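You operate a simulated robot arm through the tools that you are given. There is no shell and no other tool. Be economical: measure what you need, move in short steps, check, and stop when the job is done.

Carry out the task below with a simulated robot arm. There is one attempt and no reset: what you move stays moved.

JOB
Put three of the orange pads from the blue bench top on the small steel disc.

It is judged by the outcome, as a careful person would: the job done as asked, and still so three seconds after it is handed in. It fails if anything else is knocked over, pushed out of place, dropped, spilled or broken.

ROBOT AND FRAMES
A 6-joint arm with a two-finger parallel gripper, fixed in place. Base frame: the origin is at the foot of the arm, x ahead of it, y to its left, z up; the work surface is at about z = 0. Readings come in m, degrees, newtons and seconds.
With the tool pointing down near the work surface it reaches from about 0.14 to 0.58 m from the base axis. Its first joint turns from -66.0 to 66.0 degrees. Payload 2.1 kg.
Tool frame: the origin (TCP) lies between the finger pads and is the grasp point; the fingertips stand 0.03 m ahead of it; z points along the fingers, y is the line along which they close. Largest opening 0.094 m; finger width 0.028, thickness 0.01; the body of the gripper, 0.05 by 0.096 m, starts 0.055 m behind the TCP.
Orientation is that of the tool frame in the base frame, as a unit quaternion [x, y, z, w]. With the fingers straight down and closing along the base's y, the tool's x points along the base's -x, its y along +y and its z along -z.

CONTROLS
- The arm moves only by the tool step_arm. Its argument "moves" is a list that holds one entry, the list of rows, each a list of 7 numbers: the turn, a rotation vector about the tool's x, y, z in degrees, then the shift along the tool's x, y, z in m, then the closure, from 0 (fully open) to 1 (shut). In form: [[[ax, ay, az, x, y, z, grip], ...]]. A call has 1 to 20 rows; each row shifts and turns the commanded pose from where the row before left it, along the tool's axes as they then stand. A row lasts 0.2 s, in which the tool goes at most 0.05 m and 8.6 degrees; a call with a longer step from one row to the next is refused whole, and so is a gripper value outside its range. A pose out of reach is approached as far as the arm can. The call stops where the force on the tool passes 40 N (or 10 N more than at its start, if that is more) or the arm is blocked; 0.2 s more then pass. The fingers move at their own pace (about 0.072 m/s each) and stop on an object; they squeeze with about 30 N. The grip force told is the motor's: it shows also when the fingers shut on nothing. Time passes only in rows, and 0.2 s behind the last, so rows that do not move let the fingers close. It gives the time, the measured TCP pose, the force on the tool (base axes), the opening and the grip force at its end, in the units of the frame above (readings bear some noise).
- Cameras (640 x 400 px; columns grow to the right, rows downward): "scene" is fixed at [0.039, -0.3769, 0.4773]; the picture's right is [0.88, -0.48, 0.00], its down [-0.25, -0.45, -0.86] and it looks along [0.41, 0.75, -0.51] (base axes); focal length 275 px, centre (320, 200). "wrist" rides on the gripper at [-0.037, 0, -0.058] in the tool frame; the picture's right is [0.00, -1.00, 0.00], its down [0.97, 0.00, -0.24] and it looks along [0.24, 0.00, 0.97] (tool axes); focal length 218 px, centre (320, 200).
- get_image(camera): a new picture of that camera. No time passes.
- probe_pixels(camera, pixels): for up to 12 pixels [column, row] of the newest picture of that camera ("zoom" is the newest enlarged one), the place [x, y, z] in the base frame of the surface seen there, good to about 0.002 m, but the place of the scene camera against the robot may be out by one fixed shift of up to 0.025 m in any direction. No time passes.
- close_up(camera, box): a new picture of the part [left, top, right, bottom] of that camera's present view, enlarged. No time passes.
- close_job(): hands the job in; it is judged then, once.

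Keep the steps short. Do not move on a guess: measure, check each grasp and each placing, and mend mistakes. In all there are 80 turns and 34 pictures (those below and enlarged ones count). Leave the gripper open and the arm clear of the work at the hand-in unless told otherwise, and finish with a single line.

The tools are called after "Call:" as name(argument=value, ...) on one line, values as JSON. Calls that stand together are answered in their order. step_arm: Moves the arm, as the interface text tells. Its arguments: {"type":"object","properties":{"moves":{"type":"array"}},"required":["moves"]} The other tools are called the same way: get_image (camera) takes a picture; probe_pixels (camera, pixels) gives the place of the surface under pixels of a picture; close_up (camera, box) takes an enlarged picture of a part of a camera's view; close_job () hands the job in.

At the start:

```text
clock: 0.0
tcp_pos: [0.2049, 0.2254, 0.3121]
tcp_rot: [0.001, 1.0, 0.001, 0.001]
contact_force: [0.5, -0.2, -0.8]
width: 0.0941
gripper_force: 0.0
```

scene: 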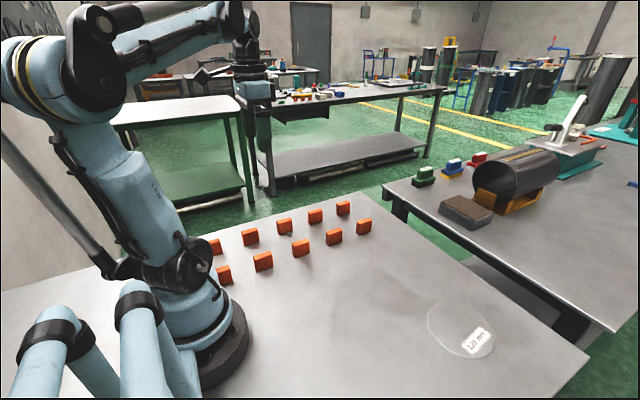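
wrist: 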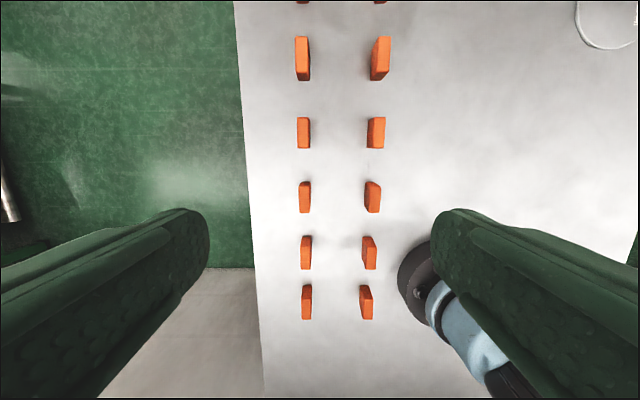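

I see ten orange pads in two rows and a thin round disc at about (460,330), labelled "120 mm". First I'll enlarge the disc and the pads.

Call:
close_up(camera="scene", box=[400, 280, 528, 360])

Call:
close_up(camera="scene", box=[200, 180, 392, 300])

Call:
probe_pixels(camera="scene", pixels=[[427, 322], [460, 330], [494, 340], [455, 304], [470, 358], [343, 203], [364, 220], [334, 231], [301, 242], [263, 255], [400, 300], [316, 210]])

Call:
probe_pixels(camera="wrist", pixels=[[302, 41], [302, 75], [381, 42], [378, 75], [303, 120], [376, 120], [305, 185], [373, 185], [306, 240], [369, 240], [600, 25], [450, 100]])

```text
5.00 times, centred on (464, 320) of scene
```

zoom: 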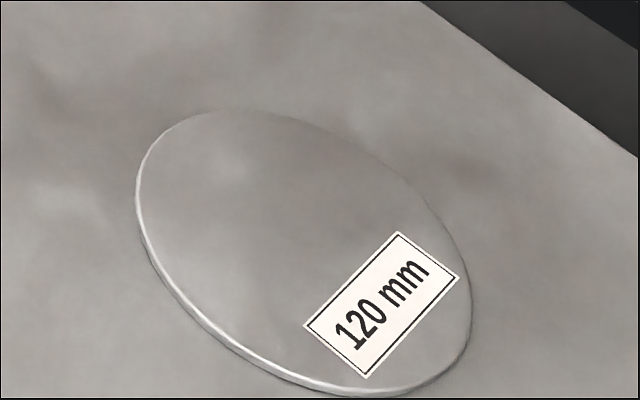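

```text
3.33 times, centred on (296, 240) of scene
```

zoom: 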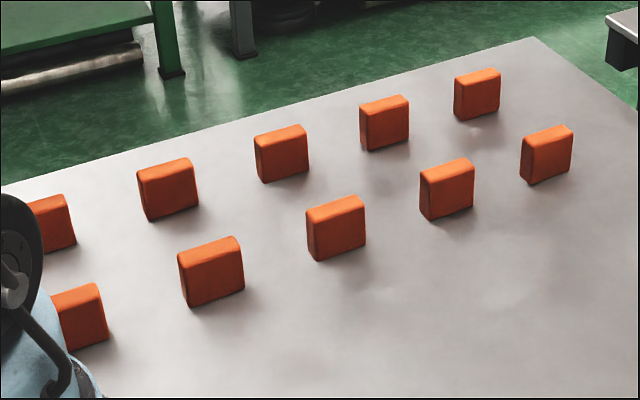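

```text
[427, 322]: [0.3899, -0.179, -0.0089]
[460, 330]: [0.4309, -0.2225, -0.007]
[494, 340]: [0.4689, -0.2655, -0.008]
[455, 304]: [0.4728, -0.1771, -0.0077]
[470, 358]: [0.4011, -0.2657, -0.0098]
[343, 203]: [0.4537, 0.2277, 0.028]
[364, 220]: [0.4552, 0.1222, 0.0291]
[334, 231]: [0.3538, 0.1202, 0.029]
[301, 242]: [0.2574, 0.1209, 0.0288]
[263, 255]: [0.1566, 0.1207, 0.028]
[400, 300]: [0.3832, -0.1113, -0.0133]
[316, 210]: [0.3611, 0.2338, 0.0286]
```

```text
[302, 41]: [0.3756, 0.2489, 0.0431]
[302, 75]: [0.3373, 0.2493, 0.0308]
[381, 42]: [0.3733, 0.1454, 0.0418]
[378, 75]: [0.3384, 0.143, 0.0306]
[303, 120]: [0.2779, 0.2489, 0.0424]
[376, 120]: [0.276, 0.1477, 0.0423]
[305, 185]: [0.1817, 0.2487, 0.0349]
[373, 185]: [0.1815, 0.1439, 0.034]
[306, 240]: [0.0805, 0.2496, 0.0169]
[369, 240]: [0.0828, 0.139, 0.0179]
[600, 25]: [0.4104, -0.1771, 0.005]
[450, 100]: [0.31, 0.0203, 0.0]
```

The bench lies at z≈0, the pads stand about 43 mm tall and about 18 mm thick across y, and the disc top is about 5 mm. The scene camera reads about 13 mm low. I'll move above the front-row pads at z≈0.2 for a closer wrist view.

Call:
step_arm(moves=[[[0, 0, 0, -0.03, -0.0166, 0.0224, 0], [0, 0, 0, -0.03, -0.0166, 0.0224, 0], [0, 0, 0, -0.03, -0.0166, 0.0224, 0], [0, 0, 0, -0.03, -0.0166, 0.0224, 0], [0, 0, 0, -0.03, -0.0166, 0.0224, 0]]])

Call:
get_image(camera="wrist")

```text
clock: 1.2
tcp_pos: [0.353, 0.1429, 0.1998]
tcp_rot: [0.0, 1.0, 0.001, 0.0]
contact_force: [0.2, 0.8, 0.3]
width: 0.0939
gripper_force: 0.0
```

```text
29 pictures are left
```

wrist: 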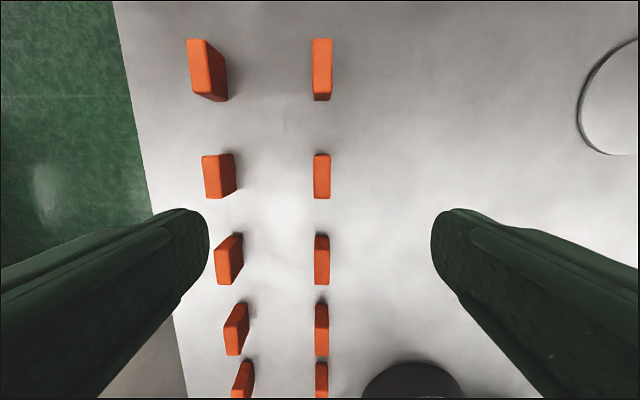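

Five front-row pads line up near column 321. I'll probe the tops of the three farther ones.

Call:
probe_pixels(camera="wrist", pixels=[[315, 45], [328, 45], [316, 85], [328, 85], [316, 158], [328, 158], [316, 192], [328, 192], [317, 240], [327, 240], [321, 255], [600, 100]])

Call:
close_up(camera="wrist", box=[256, 140, 384, 220])

```text
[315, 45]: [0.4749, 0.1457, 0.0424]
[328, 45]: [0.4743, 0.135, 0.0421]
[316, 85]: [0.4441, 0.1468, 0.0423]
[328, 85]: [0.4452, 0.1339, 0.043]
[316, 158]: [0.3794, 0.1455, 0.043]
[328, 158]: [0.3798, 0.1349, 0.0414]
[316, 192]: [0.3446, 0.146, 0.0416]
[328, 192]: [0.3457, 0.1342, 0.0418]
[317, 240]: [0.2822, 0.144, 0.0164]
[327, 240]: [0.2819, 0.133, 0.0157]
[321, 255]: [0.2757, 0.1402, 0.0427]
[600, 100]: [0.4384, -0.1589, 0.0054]
```

```text
5.00 times, centred on (320, 180) of wrist
```

zoom: 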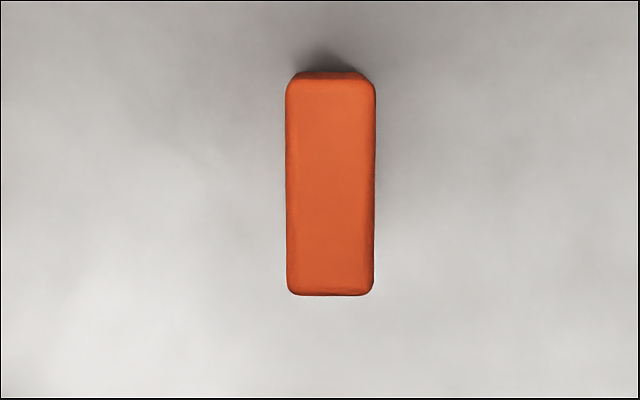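

Front-row pad centres: x≈0.461, 0.361 and 0.261, y≈0.140, tops at 0.042. Next I'll move over the disc (roughly 0.43, -0.21) to measure it with the wrist camera.

Call:
step_arm(moves=[[[0, 0, 0, -0.008, -0.038, 0, 0], [0, 0, 0, -0.008, -0.038, 0, 0], [0, 0, 0, -0.008, -0.038, 0, 0], [0, 0, 0, -0.008, -0.038, 0, 0], [0, 0, 0, -0.008, -0.038, 0, 0], [0, 0, 0, -0.008, -0.038, 0, 0], [0, 0, 0, -0.008, -0.038, 0, 0], [0, 0, 0, -0.008, -0.038, 0, 0], [0, 0, 0, -0.008, -0.038, 0, 0]]])

Call:
get_image(camera="wrist")

```text
clock: 3.2
tcp_pos: [0.427, -0.2002, 0.1997]
tcp_rot: [-0.001, 1.0, 0.001, 0.001]
contact_force: [0.5, -0.2, -0.3]
width: 0.0939
gripper_force: 0.1
```

```text
27 pictures are left
```

wrist: 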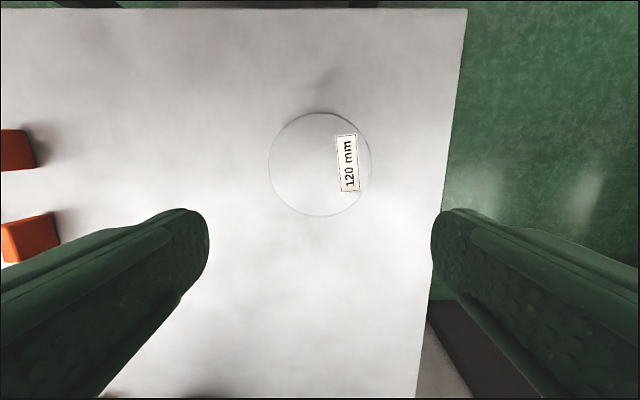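

The whole disc is in view, so I'll probe its edges.

Call:
probe_pixels(camera="wrist", pixels=[[271, 165], [369, 165], [320, 116], [320, 213], [320, 165], [265, 165], [376, 165], [320, 222], [285, 130], [355, 200], [346, 175]])

```text
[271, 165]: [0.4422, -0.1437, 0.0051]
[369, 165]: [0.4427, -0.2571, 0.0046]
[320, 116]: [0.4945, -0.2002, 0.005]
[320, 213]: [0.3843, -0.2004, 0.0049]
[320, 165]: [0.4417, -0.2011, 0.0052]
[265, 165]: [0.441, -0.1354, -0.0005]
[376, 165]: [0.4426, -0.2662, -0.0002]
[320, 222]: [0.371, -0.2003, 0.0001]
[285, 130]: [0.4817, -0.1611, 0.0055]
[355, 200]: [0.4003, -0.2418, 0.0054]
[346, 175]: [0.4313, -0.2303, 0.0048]
```

Disc centre is (0.440, -0.2005), top at z=0.005, radius 0.06. I'll stand the pads in a row along y at -0.237, -0.2005 and -0.164, leaving room for the fingers. Going back now to above the first pad (0.461, 0.140).

Call:
step_arm(moves=[[[0, 0, 0, -0.0034, 0.034, 0, 0], [0, 0, 0, -0.0034, 0.034, 0, 0], [0, 0, 0, -0.0034, 0.034, 0, 0], [0, 0, 0, -0.0034, 0.034, 0, 0], [0, 0, 0, -0.0034, 0.034, 0, 0], [0, 0, 0, -0.0034, 0.034, 0, 0], [0, 0, 0, -0.0034, 0.034, 0, 0], [0, 0, 0, -0.0034, 0.034, 0, 0], [0, 0, 0, -0.0034, 0.034, 0, 0], [0, 0, 0, -0.0034, 0.034, 0, 0], [0, 0, 0, 0, 0, 0.04, 0], [0, 0, 0, 0, 0, 0.04, 0]]])

Call:
get_image(camera="wrist")

```text
clock: 5.8
tcp_pos: [0.4595, 0.141, 0.1194]
tcp_rot: [0.002, 1.0, 0.001, 0.001]
contact_force: [-0.5, -0.8, 1.2]
width: 0.094
gripper_force: 0.0
```

```text
26 pictures are left
```

wrist: 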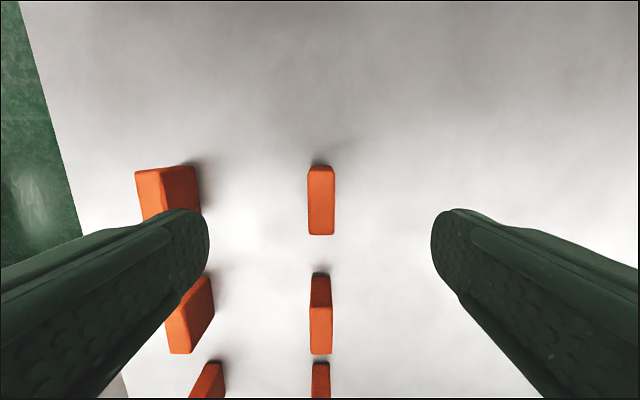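

The pad sits centred between the fingers. Descending to z≈0.036 and closing.

Call:
step_arm(moves=[[[0, 0, 0, -0.001, -0.001, 0.028, 0], [0, 0, 0, 0, 0, 0.028, 0], [0, 0, 0, 0, 0, 0.027, 0], [0, 0, 0, 0, 0, 0, 0], [0, 0, 0, 0, 0, 0, 1], [0, 0, 0, 0, 0, 0, 1], [0, 0, 0, 0, 0, 0, 1], [0, 0, 0, 0, 0, 0, 1], [0, 0, 0, 0, 0, 0, 1]]])

```text
clock: 7.8
tcp_pos: [0.4628, 0.1385, 0.0365]
tcp_rot: [0.001, 1.0, 0.001, 0.0]
contact_force: [-0.5, 0.6, -0.9]
width: 0.0217
gripper_force: 30.0
```

Gripped: opening 0.0217 (so pads are about 22 mm thick at the body), force 30 N. I'll widen the pitch to 40 mm (y -0.2405, -0.2005, -0.1605), which still fits inside the disc. Lifting and carrying to the first spot, stopping above it.

Call:
step_arm(moves=[[[0, 0, 0, 0, 0, -0.03, 1], [0, 0, 0, 0, 0, -0.04, 1], [0, 0, 0, 0, 0, -0.04, 1], [0, 0, 0, 0.0022, -0.0379, 0, 1], [0, 0, 0, 0.0022, -0.0379, 0, 1], [0, 0, 0, 0.0022, -0.0379, 0, 1], [0, 0, 0, 0.0022, -0.0379, 0, 1], [0, 0, 0, 0.0022, -0.0379, 0, 1], [0, 0, 0, 0.0022, -0.0379, 0, 1], [0, 0, 0, 0.0022, -0.0379, 0, 1], [0, 0, 0, 0.0022, -0.0379, 0, 1], [0, 0, 0, 0.0022, -0.0379, 0, 1], [0, 0, 0, 0.0022, -0.0379, 0, 1], [0, 0, 0, 0, 0, 0, 1]]])

Call:
get_image(camera="wrist")

```text
clock: 10.8
tcp_pos: [0.439, -0.2404, 0.147]
tcp_rot: [0.001, 1.0, 0.001, 0.001]
contact_force: [-0.1, -0.5, -1.0]
width: 0.0214
gripper_force: 29.8
```

```text
25 pictures are left
```

wrist: 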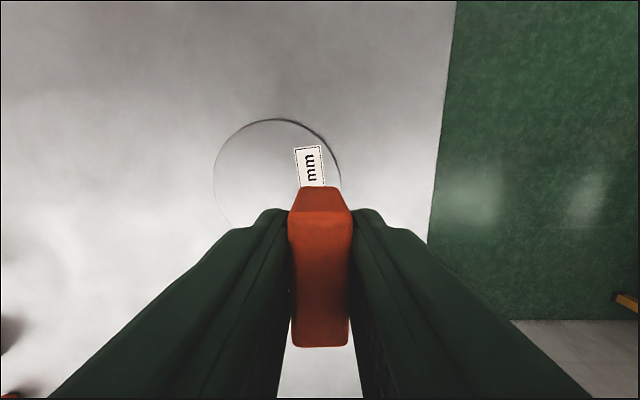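

Holding well. I'll probe the held pad's top ends for its offset in the hand.

Call:
probe_pixels(camera="wrist", pixels=[[320, 217], [320, 342], [320, 280], [296, 222], [344, 222], [320, 190]])

```text
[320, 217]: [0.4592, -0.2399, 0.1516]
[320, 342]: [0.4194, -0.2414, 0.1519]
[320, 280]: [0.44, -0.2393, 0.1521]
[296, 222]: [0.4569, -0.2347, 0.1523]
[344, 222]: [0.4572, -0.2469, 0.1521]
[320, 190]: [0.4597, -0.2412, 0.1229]
```

The pad is centred on (0.439, -0.2405). Lowering to just at contact (TCP z≈0.042).

Call:
step_arm(moves=[[[0, 0, 0, -0.0005, 0, 0.04, 1], [0, 0, 0, 0, 0, 0.04, 1], [0, 0, 0, 0, 0, 0.015, 1], [0, 0, 0, 0, 0, 0.006, 1], [0, 0, 0, 0, 0, 0.003, 1], [0, 0, 0, 0, 0, 0, 1]]])

```text
clock: 12.2
tcp_pos: [0.4401, -0.2392, 0.044]
tcp_rot: [0.001, 1.0, 0.001, 0.0]
contact_force: [-0.9, -0.2, -0.6]
width: 0.0214
gripper_force: 30.4
```

No contact force yet at z=0.044, so I'll lower by millimetres.

Call:
step_arm(moves=[[[0, 0, 0, 0, 0, 0.001, 1], [0, 0, 0, 0, 0, 0.001, 1], [0, 0, 0, 0, 0, 0, 1]]])

```text
clock: 13.0
tcp_pos: [0.4405, -0.2391, 0.041]
tcp_rot: [0.001, 1.0, 0.0, 0.0]
contact_force: [-1.8, 1.3, 31.6]
width: 0.0215
gripper_force: 30.7
```

Contact (31.6 N). I'll ease up half a millimetre, open partly, and rise.

Call:
step_arm(moves=[[[0, 0, 0, 0, 0, -0.0006, 1], [0, 0, 0, 0, 0, 0, 0.5], [0, 0, 0, 0, 0, 0, 0.5], [0, 0, 0, 0, 0, 0, 0.5], [0, 0, 0, 0, 0, -0.02, 0.5], [0, 0, 0, 0, 0, -0.04, 0.5], [0, 0, 0, 0, 0, -0.05, 0.5], [0, 0, 0, 0, 0, -0.03, 0]]])

Call:
get_image(camera="wrist")

```text
clock: 14.8
tcp_pos: [0.4407, -0.24, 0.1812]
tcp_rot: [0.001, 1.0, 0.001, 0.001]
contact_force: [0.7, 0.9, -0.1]
width: 0.094
gripper_force: 0.1
```

```text
24 pictures are left
```

wrist: 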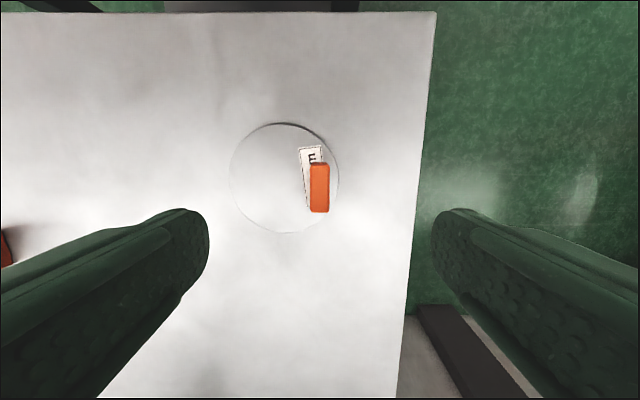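

The first pad stands on the disc. Heading to above the second pad (0.361, 0.140).

Call:
step_arm(moves=[[[0, 0, 0, 0.008, 0.038, 0, 0], [0, 0, 0, 0.008, 0.038, 0, 0], [0, 0, 0, 0.008, 0.038, 0, 0], [0, 0, 0, 0.008, 0.038, 0, 0], [0, 0, 0, 0.008, 0.038, 0, 0], [0, 0, 0, 0.008, 0.038, 0, 0], [0, 0, 0, 0.008, 0.038, 0, 0], [0, 0, 0, 0.008, 0.038, 0, 0], [0, 0, 0, 0.008, 0.038, 0, 0], [0, 0, 0, 0.008, 0.038, 0, 0], [0, 0, 0, 0, 0, 0.04, 0], [0, 0, 0, 0, 0, 0.021, 0]]])

Call:
get_image(camera="wrist")

```text
clock: 17.4
tcp_pos: [0.3618, 0.1407, 0.1198]
tcp_rot: [0.002, 1.0, 0.0, 0.0]
contact_force: [0.3, 0.0, 0.1]
width: 0.0941
gripper_force: 0.1
```

```text
23 pictures are left
```

wrist: 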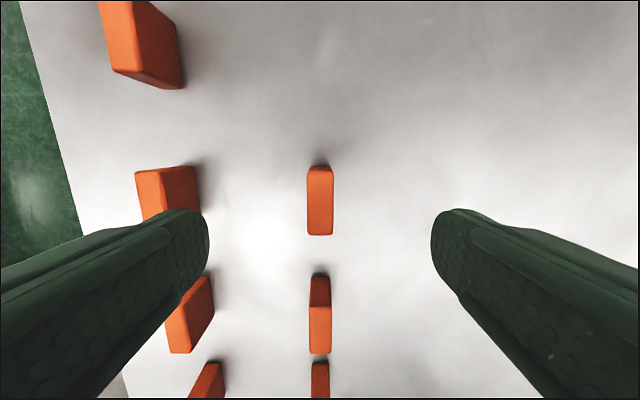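

Same alignment as before. Descending, gripping and lifting.

Call:
step_arm(moves=[[[0, 0, 0, 0, -0.001, 0.028, 0], [0, 0, 0, 0, 0, 0.028, 0], [0, 0, 0, 0, 0, 0.027, 0], [0, 0, 0, 0, 0, 0, 0], [0, 0, 0, 0, 0, 0, 1], [0, 0, 0, 0, 0, 0, 1], [0, 0, 0, 0, 0, 0, 1], [0, 0, 0, 0, 0, 0, 1], [0, 0, 0, 0, 0, 0, 1]]])

```text
clock: 19.4
tcp_pos: [0.3586, 0.1399, 0.037]
tcp_rot: [0.001, 1.0, 0.001, 0.001]
contact_force: [0.3, 0.2, 0.2]
width: 0.0215
gripper_force: 30.1
```

Gripped. Lifting and carrying to above (0.440, -0.1605).

Call:
step_arm(moves=[[[0, 0, 0, 0, 0, -0.03, 1], [0, 0, 0, 0, 0, -0.04, 1], [0, 0, 0, 0, 0, -0.04, 1], [0, 0, 0, -0.01, -0.0375, 0, 1], [0, 0, 0, -0.01, -0.0375, 0, 1], [0, 0, 0, -0.01, -0.0375, 0, 1], [0, 0, 0, -0.01, -0.0375, 0, 1], [0, 0, 0, -0.01, -0.0375, 0, 1], [0, 0, 0, -0.01, -0.0375, 0, 1], [0, 0, 0, -0.01, -0.0375, 0, 1], [0, 0, 0, -0.01, -0.0375, 0, 1], [0, 0, 0, 0, 0, 0, 1]]])

Call:
get_image(camera="wrist")

Call:
probe_pixels(camera="wrist", pixels=[[320, 217], [320, 342], [320, 280]])

```text
clock: 22.0
tcp_pos: [0.4408, -0.1595, 0.1463]
tcp_rot: [0.0, 1.0, 0.001, 0.001]
contact_force: [0.2, -0.4, 0.5]
width: 0.0216
gripper_force: 29.8
```

```text
22 pictures are left
```

wrist: 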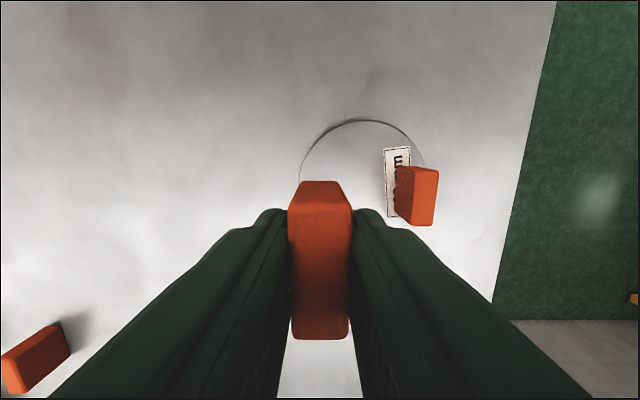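

```text
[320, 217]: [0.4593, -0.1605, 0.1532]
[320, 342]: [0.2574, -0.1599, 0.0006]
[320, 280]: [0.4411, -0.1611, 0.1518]
```

The pad is held at (≈0.4415, -0.1605). Lowering to contact.

Call:
step_arm(moves=[[[0, 0, 0, 0.001, 0, 0.04, 1], [0, 0, 0, 0, 0, 0.04, 1], [0, 0, 0, 0, 0, 0.015, 1], [0, 0, 0, 0, 0, 0.006, 1], [0, 0, 0, 0, 0, 0.002, 1], [0, 0, 0, 0, 0, 0.001, 1], [0, 0, 0, 0, 0, 0, 1]]])

```text
clock: 23.6
tcp_pos: [0.4394, -0.1605, 0.0423]
tcp_rot: [0.0, 1.0, 0.001, 0.001]
contact_force: [0.6, 0.3, 0.1]
width: 0.0215
gripper_force: 30.0
```

Not yet in contact, so one more millimetre.

Call:
step_arm(moves=[[[0, 0, 0, 0, 0, 0.001, 1], [0, 0, 0, 0, 0, 0, 1]]])

```text
clock: 24.2
tcp_pos: [0.4397, -0.1608, 0.042]
tcp_rot: [0.002, 1.0, 0.001, 0.002]
contact_force: [-0.3, 0.4, -0.3]
width: 0.0217
gripper_force: 29.5
```

Call:
step_arm(moves=[[[0, 0, 0, 0, 0, 0.0007, 1], [0, 0, 0, 0, 0, 0, 1]]])

```text
clock: 24.8
tcp_pos: [0.4406, -0.1599, 0.0418]
tcp_rot: [0.0, 1.0, 0.001, 0.0]
contact_force: [0.2, 2.4, 14.1]
width: 0.0216
gripper_force: 30.1
```

Light contact (14 N). Releasing with a half opening and rising.

Call:
step_arm(moves=[[[0, 0, 0, 0, 0, 0, 0.5], [0, 0, 0, 0, 0, 0, 0.5], [0, 0, 0, 0, 0, 0, 0.5], [0, 0, 0, 0, 0, -0.02, 0.5], [0, 0, 0, 0, 0, -0.04, 0.5], [0, 0, 0, 0, 0, -0.05, 0.5], [0, 0, 0, 0, 0, -0.03, 0]]])

Call:
get_image(camera="wrist")

```text
clock: 26.4
tcp_pos: [0.4397, -0.1631, 0.1826]
tcp_rot: [0.001, 1.0, 0.0, 0.001]
contact_force: [0.5, -1.3, -0.1]
width: 0.0937
gripper_force: 0.1
```

```text
21 pictures are left
```

wrist: 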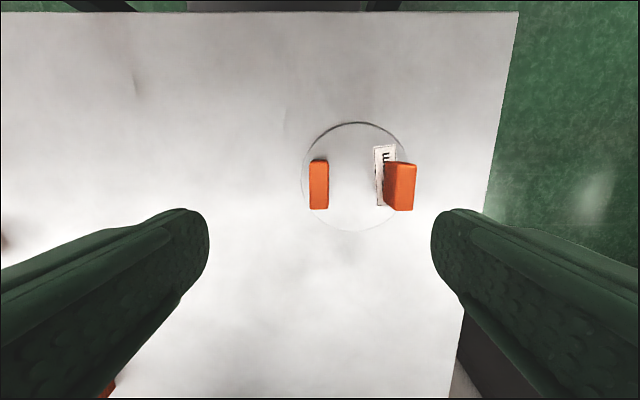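

Both stand on the disc. I'll probe their top edges to fix the gap centre for the third.

Call:
probe_pixels(camera="wrist", pixels=[[311, 180], [326, 180], [398, 190], [412, 190], [319, 166], [319, 206], [405, 168], [404, 206], [303, 176], [407, 155]])

Call:
step_arm(moves=[[[0, 0, 0, 0, 0, 0, 0]]])

```text
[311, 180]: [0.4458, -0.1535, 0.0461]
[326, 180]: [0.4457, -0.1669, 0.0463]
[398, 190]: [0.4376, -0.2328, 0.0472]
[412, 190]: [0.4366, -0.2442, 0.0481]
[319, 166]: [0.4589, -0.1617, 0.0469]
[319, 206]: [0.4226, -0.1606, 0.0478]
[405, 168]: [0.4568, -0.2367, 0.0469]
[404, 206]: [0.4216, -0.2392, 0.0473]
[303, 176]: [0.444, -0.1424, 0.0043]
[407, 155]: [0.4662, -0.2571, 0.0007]
```

```text
clock: 26.8
tcp_pos: [0.4389, -0.1618, 0.1837]
tcp_rot: [0.001, 1.0, 0.001, 0.0]
contact_force: [0.3, 0.6, 0.6]
width: 0.094
gripper_force: 0.1
```

The pads are at y≈-0.1605 and -0.2395, so the middle is -0.200, with about 8 mm clearance per finger. Going to above the third pad (0.261, 0.140).

Call:
step_arm(moves=[[[0, 0, 0, 0.0199, 0.0335, 0, 0], [0, 0, 0, 0.0199, 0.0335, 0, 0], [0, 0, 0, 0.0199, 0.0335, 0, 0], [0, 0, 0, 0.0199, 0.0335, 0, 0], [0, 0, 0, 0.0199, 0.0335, 0, 0], [0, 0, 0, 0.0199, 0.0335, 0, 0], [0, 0, 0, 0.0199, 0.0335, 0, 0], [0, 0, 0, 0.0199, 0.0335, 0, 0], [0, 0, 0, 0.0199, 0.0335, 0, 0], [0, 0, 0, 0, 0, 0.04, 0], [0, 0, 0, 0, 0, 0.023, 0]]])

Call:
get_image(camera="wrist")

```text
clock: 29.2
tcp_pos: [0.2594, 0.1405, 0.1179]
tcp_rot: [0.0, 1.0, 0.001, 0.001]
contact_force: [0.0, -0.1, -0.3]
width: 0.0941
gripper_force: 0.0
```

```text
20 pictures are left
```

wrist: 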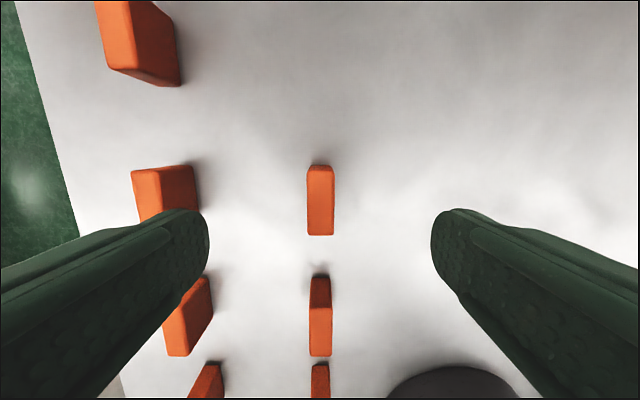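

Aligned as before. Descending 0.081 and gripping.

Call:
step_arm(moves=[[[0, 0, 0, 0, -0.001, 0.027, 0], [0, 0, 0, 0, 0, 0.027, 0], [0, 0, 0, 0, 0, 0.027, 0], [0, 0, 0, 0, 0, 0, 0], [0, 0, 0, 0, 0, 0, 1], [0, 0, 0, 0, 0, 0, 1], [0, 0, 0, 0, 0, 0, 1], [0, 0, 0, 0, 0, 0, 1], [0, 0, 0, 0, 0, 0, 1]]])

```text
clock: 31.2
tcp_pos: [0.2606, 0.1396, 0.0379]
tcp_rot: [0.001, 1.0, 0.0, 0.0]
contact_force: [0.6, 0.2, 0.5]
width: 0.0217
gripper_force: 30.3
```

Gripped. Lifting and carrying to above (0.440, -0.200).

Call:
step_arm(moves=[[[0, 0, 0, 0, 0, -0.03, 1], [0, 0, 0, 0, 0, -0.04, 1], [0, 0, 0, 0, 0, -0.04, 1], [0, 0, 0, -0.0179, -0.034, 0, 1], [0, 0, 0, -0.0179, -0.034, 0, 1], [0, 0, 0, -0.0179, -0.034, 0, 1], [0, 0, 0, -0.0179, -0.034, 0, 1], [0, 0, 0, -0.0179, -0.034, 0, 1], [0, 0, 0, -0.0179, -0.034, 0, 1], [0, 0, 0, -0.0179, -0.034, 0, 1], [0, 0, 0, -0.0179, -0.034, 0, 1], [0, 0, 0, -0.0179, -0.034, 0, 1], [0, 0, 0, -0.0179, -0.034, 0, 1], [0, 0, 0, 0, 0, 0, 1], [0, 0, 0, 0, 0, 0, 1]]])

Call:
get_image(camera="wrist")

Call:
probe_pixels(camera="wrist", pixels=[[320, 217], [320, 338], [320, 280]])

```text
clock: 34.4
tcp_pos: [0.4384, -0.2015, 0.1485]
tcp_rot: [0.002, 1.0, 0.001, 0.001]
contact_force: [-0.2, -0.6, 0.0]
width: 0.0216
gripper_force: 29.8
```

```text
19 pictures are left
```

wrist: 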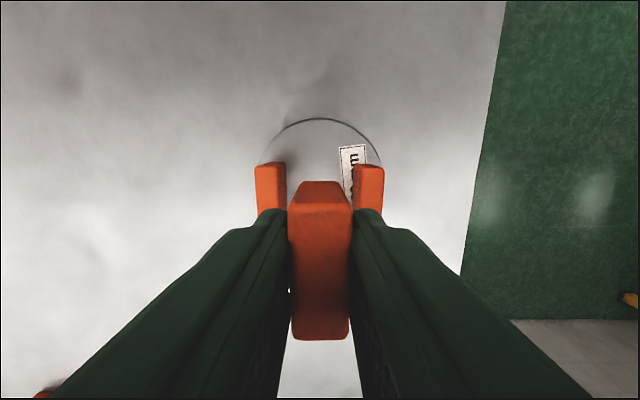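

```text
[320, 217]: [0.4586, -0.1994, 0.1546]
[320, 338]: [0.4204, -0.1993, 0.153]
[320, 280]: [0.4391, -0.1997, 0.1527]
```

The held pad is centred between its neighbours (255–287 and 353–385 px, symmetric about 320). Lowering until the fingertips are just above the neighbours' tops, then checking.

Call:
step_arm(moves=[[[0, 0, 0, 0, 0, 0.03, 1], [0, 0, 0, 0, 0, 0.025, 1], [0, 0, 0, 0, 0, 0, 1]]])

Call:
get_image(camera="wrist")

```text
clock: 35.2
tcp_pos: [0.4393, -0.1995, 0.0933]
tcp_rot: [0.001, 1.0, 0.002, 0.001]
contact_force: [0.2, 0.4, 0.0]
width: 0.0217
gripper_force: 30.5
```

```text
18 pictures are left
```

wrist: 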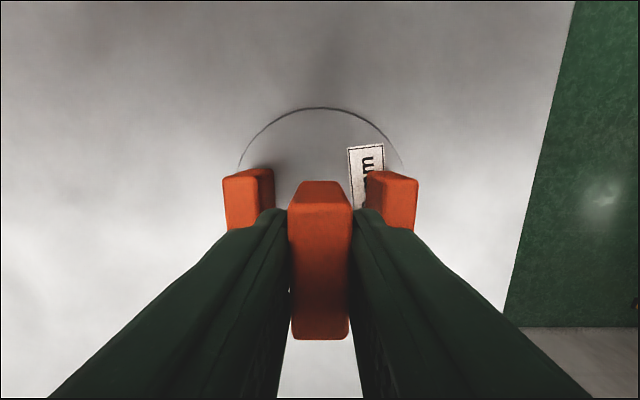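

Still symmetric with clear gaps. Lowering to about 0.0435.

Call:
step_arm(moves=[[[0, 0, 0, 0, 0, 0.02, 1], [0, 0, 0, 0, 0, 0.02, 1], [0, 0, 0, 0, 0, 0.007, 1], [0, 0, 0, 0, 0, 0.002, 1], [0, 0, 0, 0, 0, 0, 1]]])

```text
clock: 36.4
tcp_pos: [0.4396, -0.1999, 0.0436]
tcp_rot: [0.002, 1.0, 0.0, 0.0]
contact_force: [1.1, -0.4, -0.3]
width: 0.0215
gripper_force: 30.3
```

Call:
step_arm(moves=[[[0, 0, 0, 0, 0, 0.001, 1], [0, 0, 0, 0, 0, 0, 1]]])

```text
clock: 37.0
tcp_pos: [0.439, -0.2003, 0.0433]
tcp_rot: [0.001, 1.0, 0.002, 0.0]
contact_force: [-0.1, -0.4, -0.5]
width: 0.0213
gripper_force: 31.1
```

No contact yet, so down a little more.

Call:
step_arm(moves=[[[0, 0, 0, 0, 0, 0.0007, 1], [0, 0, 0, 0, 0, 0, 1]]])

```text
clock: 37.6
tcp_pos: [0.4392, -0.2003, 0.0422]
tcp_rot: [0.001, 1.0, 0.001, 0.001]
contact_force: [0.3, 1.4, 1.0]
width: 0.0217
gripper_force: 30.4
```

Contact is just starting (1 N). Another 0.4 mm, then a narrow opening to about 0.030 (closure 0.68) so the neighbours aren't touched.

Call:
step_arm(moves=[[[0, 0, 0, 0, 0, 0.0004, 1], [0, 0, 0, 0, 0, 0, 1], [0, 0, 0, 0, 0, 0, 0.7], [0, 0, 0, 0, 0, 0, 0.68], [0, 0, 0, 0, 0, 0, 0.68]]])

```text
clock: 38.8
tcp_pos: [0.4387, -0.2005, 0.0414]
tcp_rot: [0.001, 1.0, 0.001, 0.0]
contact_force: [-0.6, 0.1, 0.1]
width: 0.0302
gripper_force: 0.1
```

The opening is 0.030 with no side force. Rising straight up and keeping that opening until clear.

Call:
step_arm(moves=[[[0, 0, 0, 0, 0, -0.01, 0.68], [0, 0, 0, 0, 0, -0.03, 0.68], [0, 0, 0, 0, 0, -0.04, 0.68], [0, 0, 0, 0, 0, -0.04, 0.68], [0, 0, 0, 0, 0, -0.04, 0], [0, 0, 0, 0.04, 0, -0.02, 0], [0, 0, 0, 0.04, 0, 0, 0]]])

Call:
get_image(camera="wrist")

Call:
get_image(camera="scene")

```text
clock: 40.4
tcp_pos: [0.3574, -0.1989, 0.2213]
tcp_rot: [0.0, 1.0, 0.001, 0.001]
contact_force: [-0.8, 0.5, 0.5]
width: 0.0944
gripper_force: 0.2
```

```text
17 pictures are left
```

wrist: 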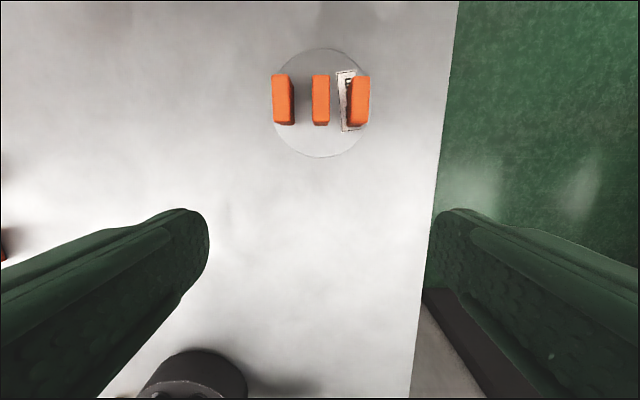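

```text
16 pictures are left
```

scene: 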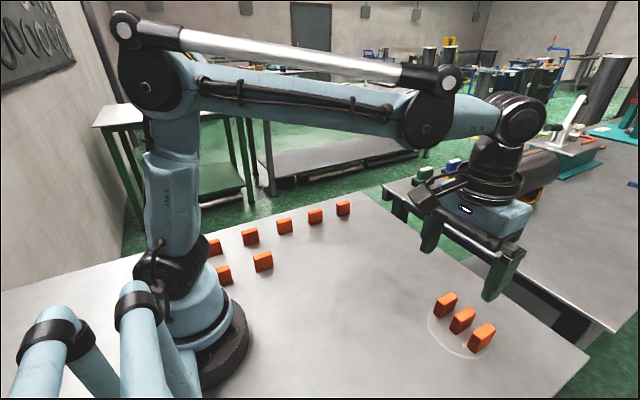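

All three pads stand upright within the disc, the other seven are untouched, and the gripper is open and clear. Handing in.

Call:
close_job()

```text
The job is handed in.
```

Three orange pads now stand upright on the small steel disc, the other seven pads are untouched, and the gripper is open and clear (the bench top looked grey in the pictures, not blue).
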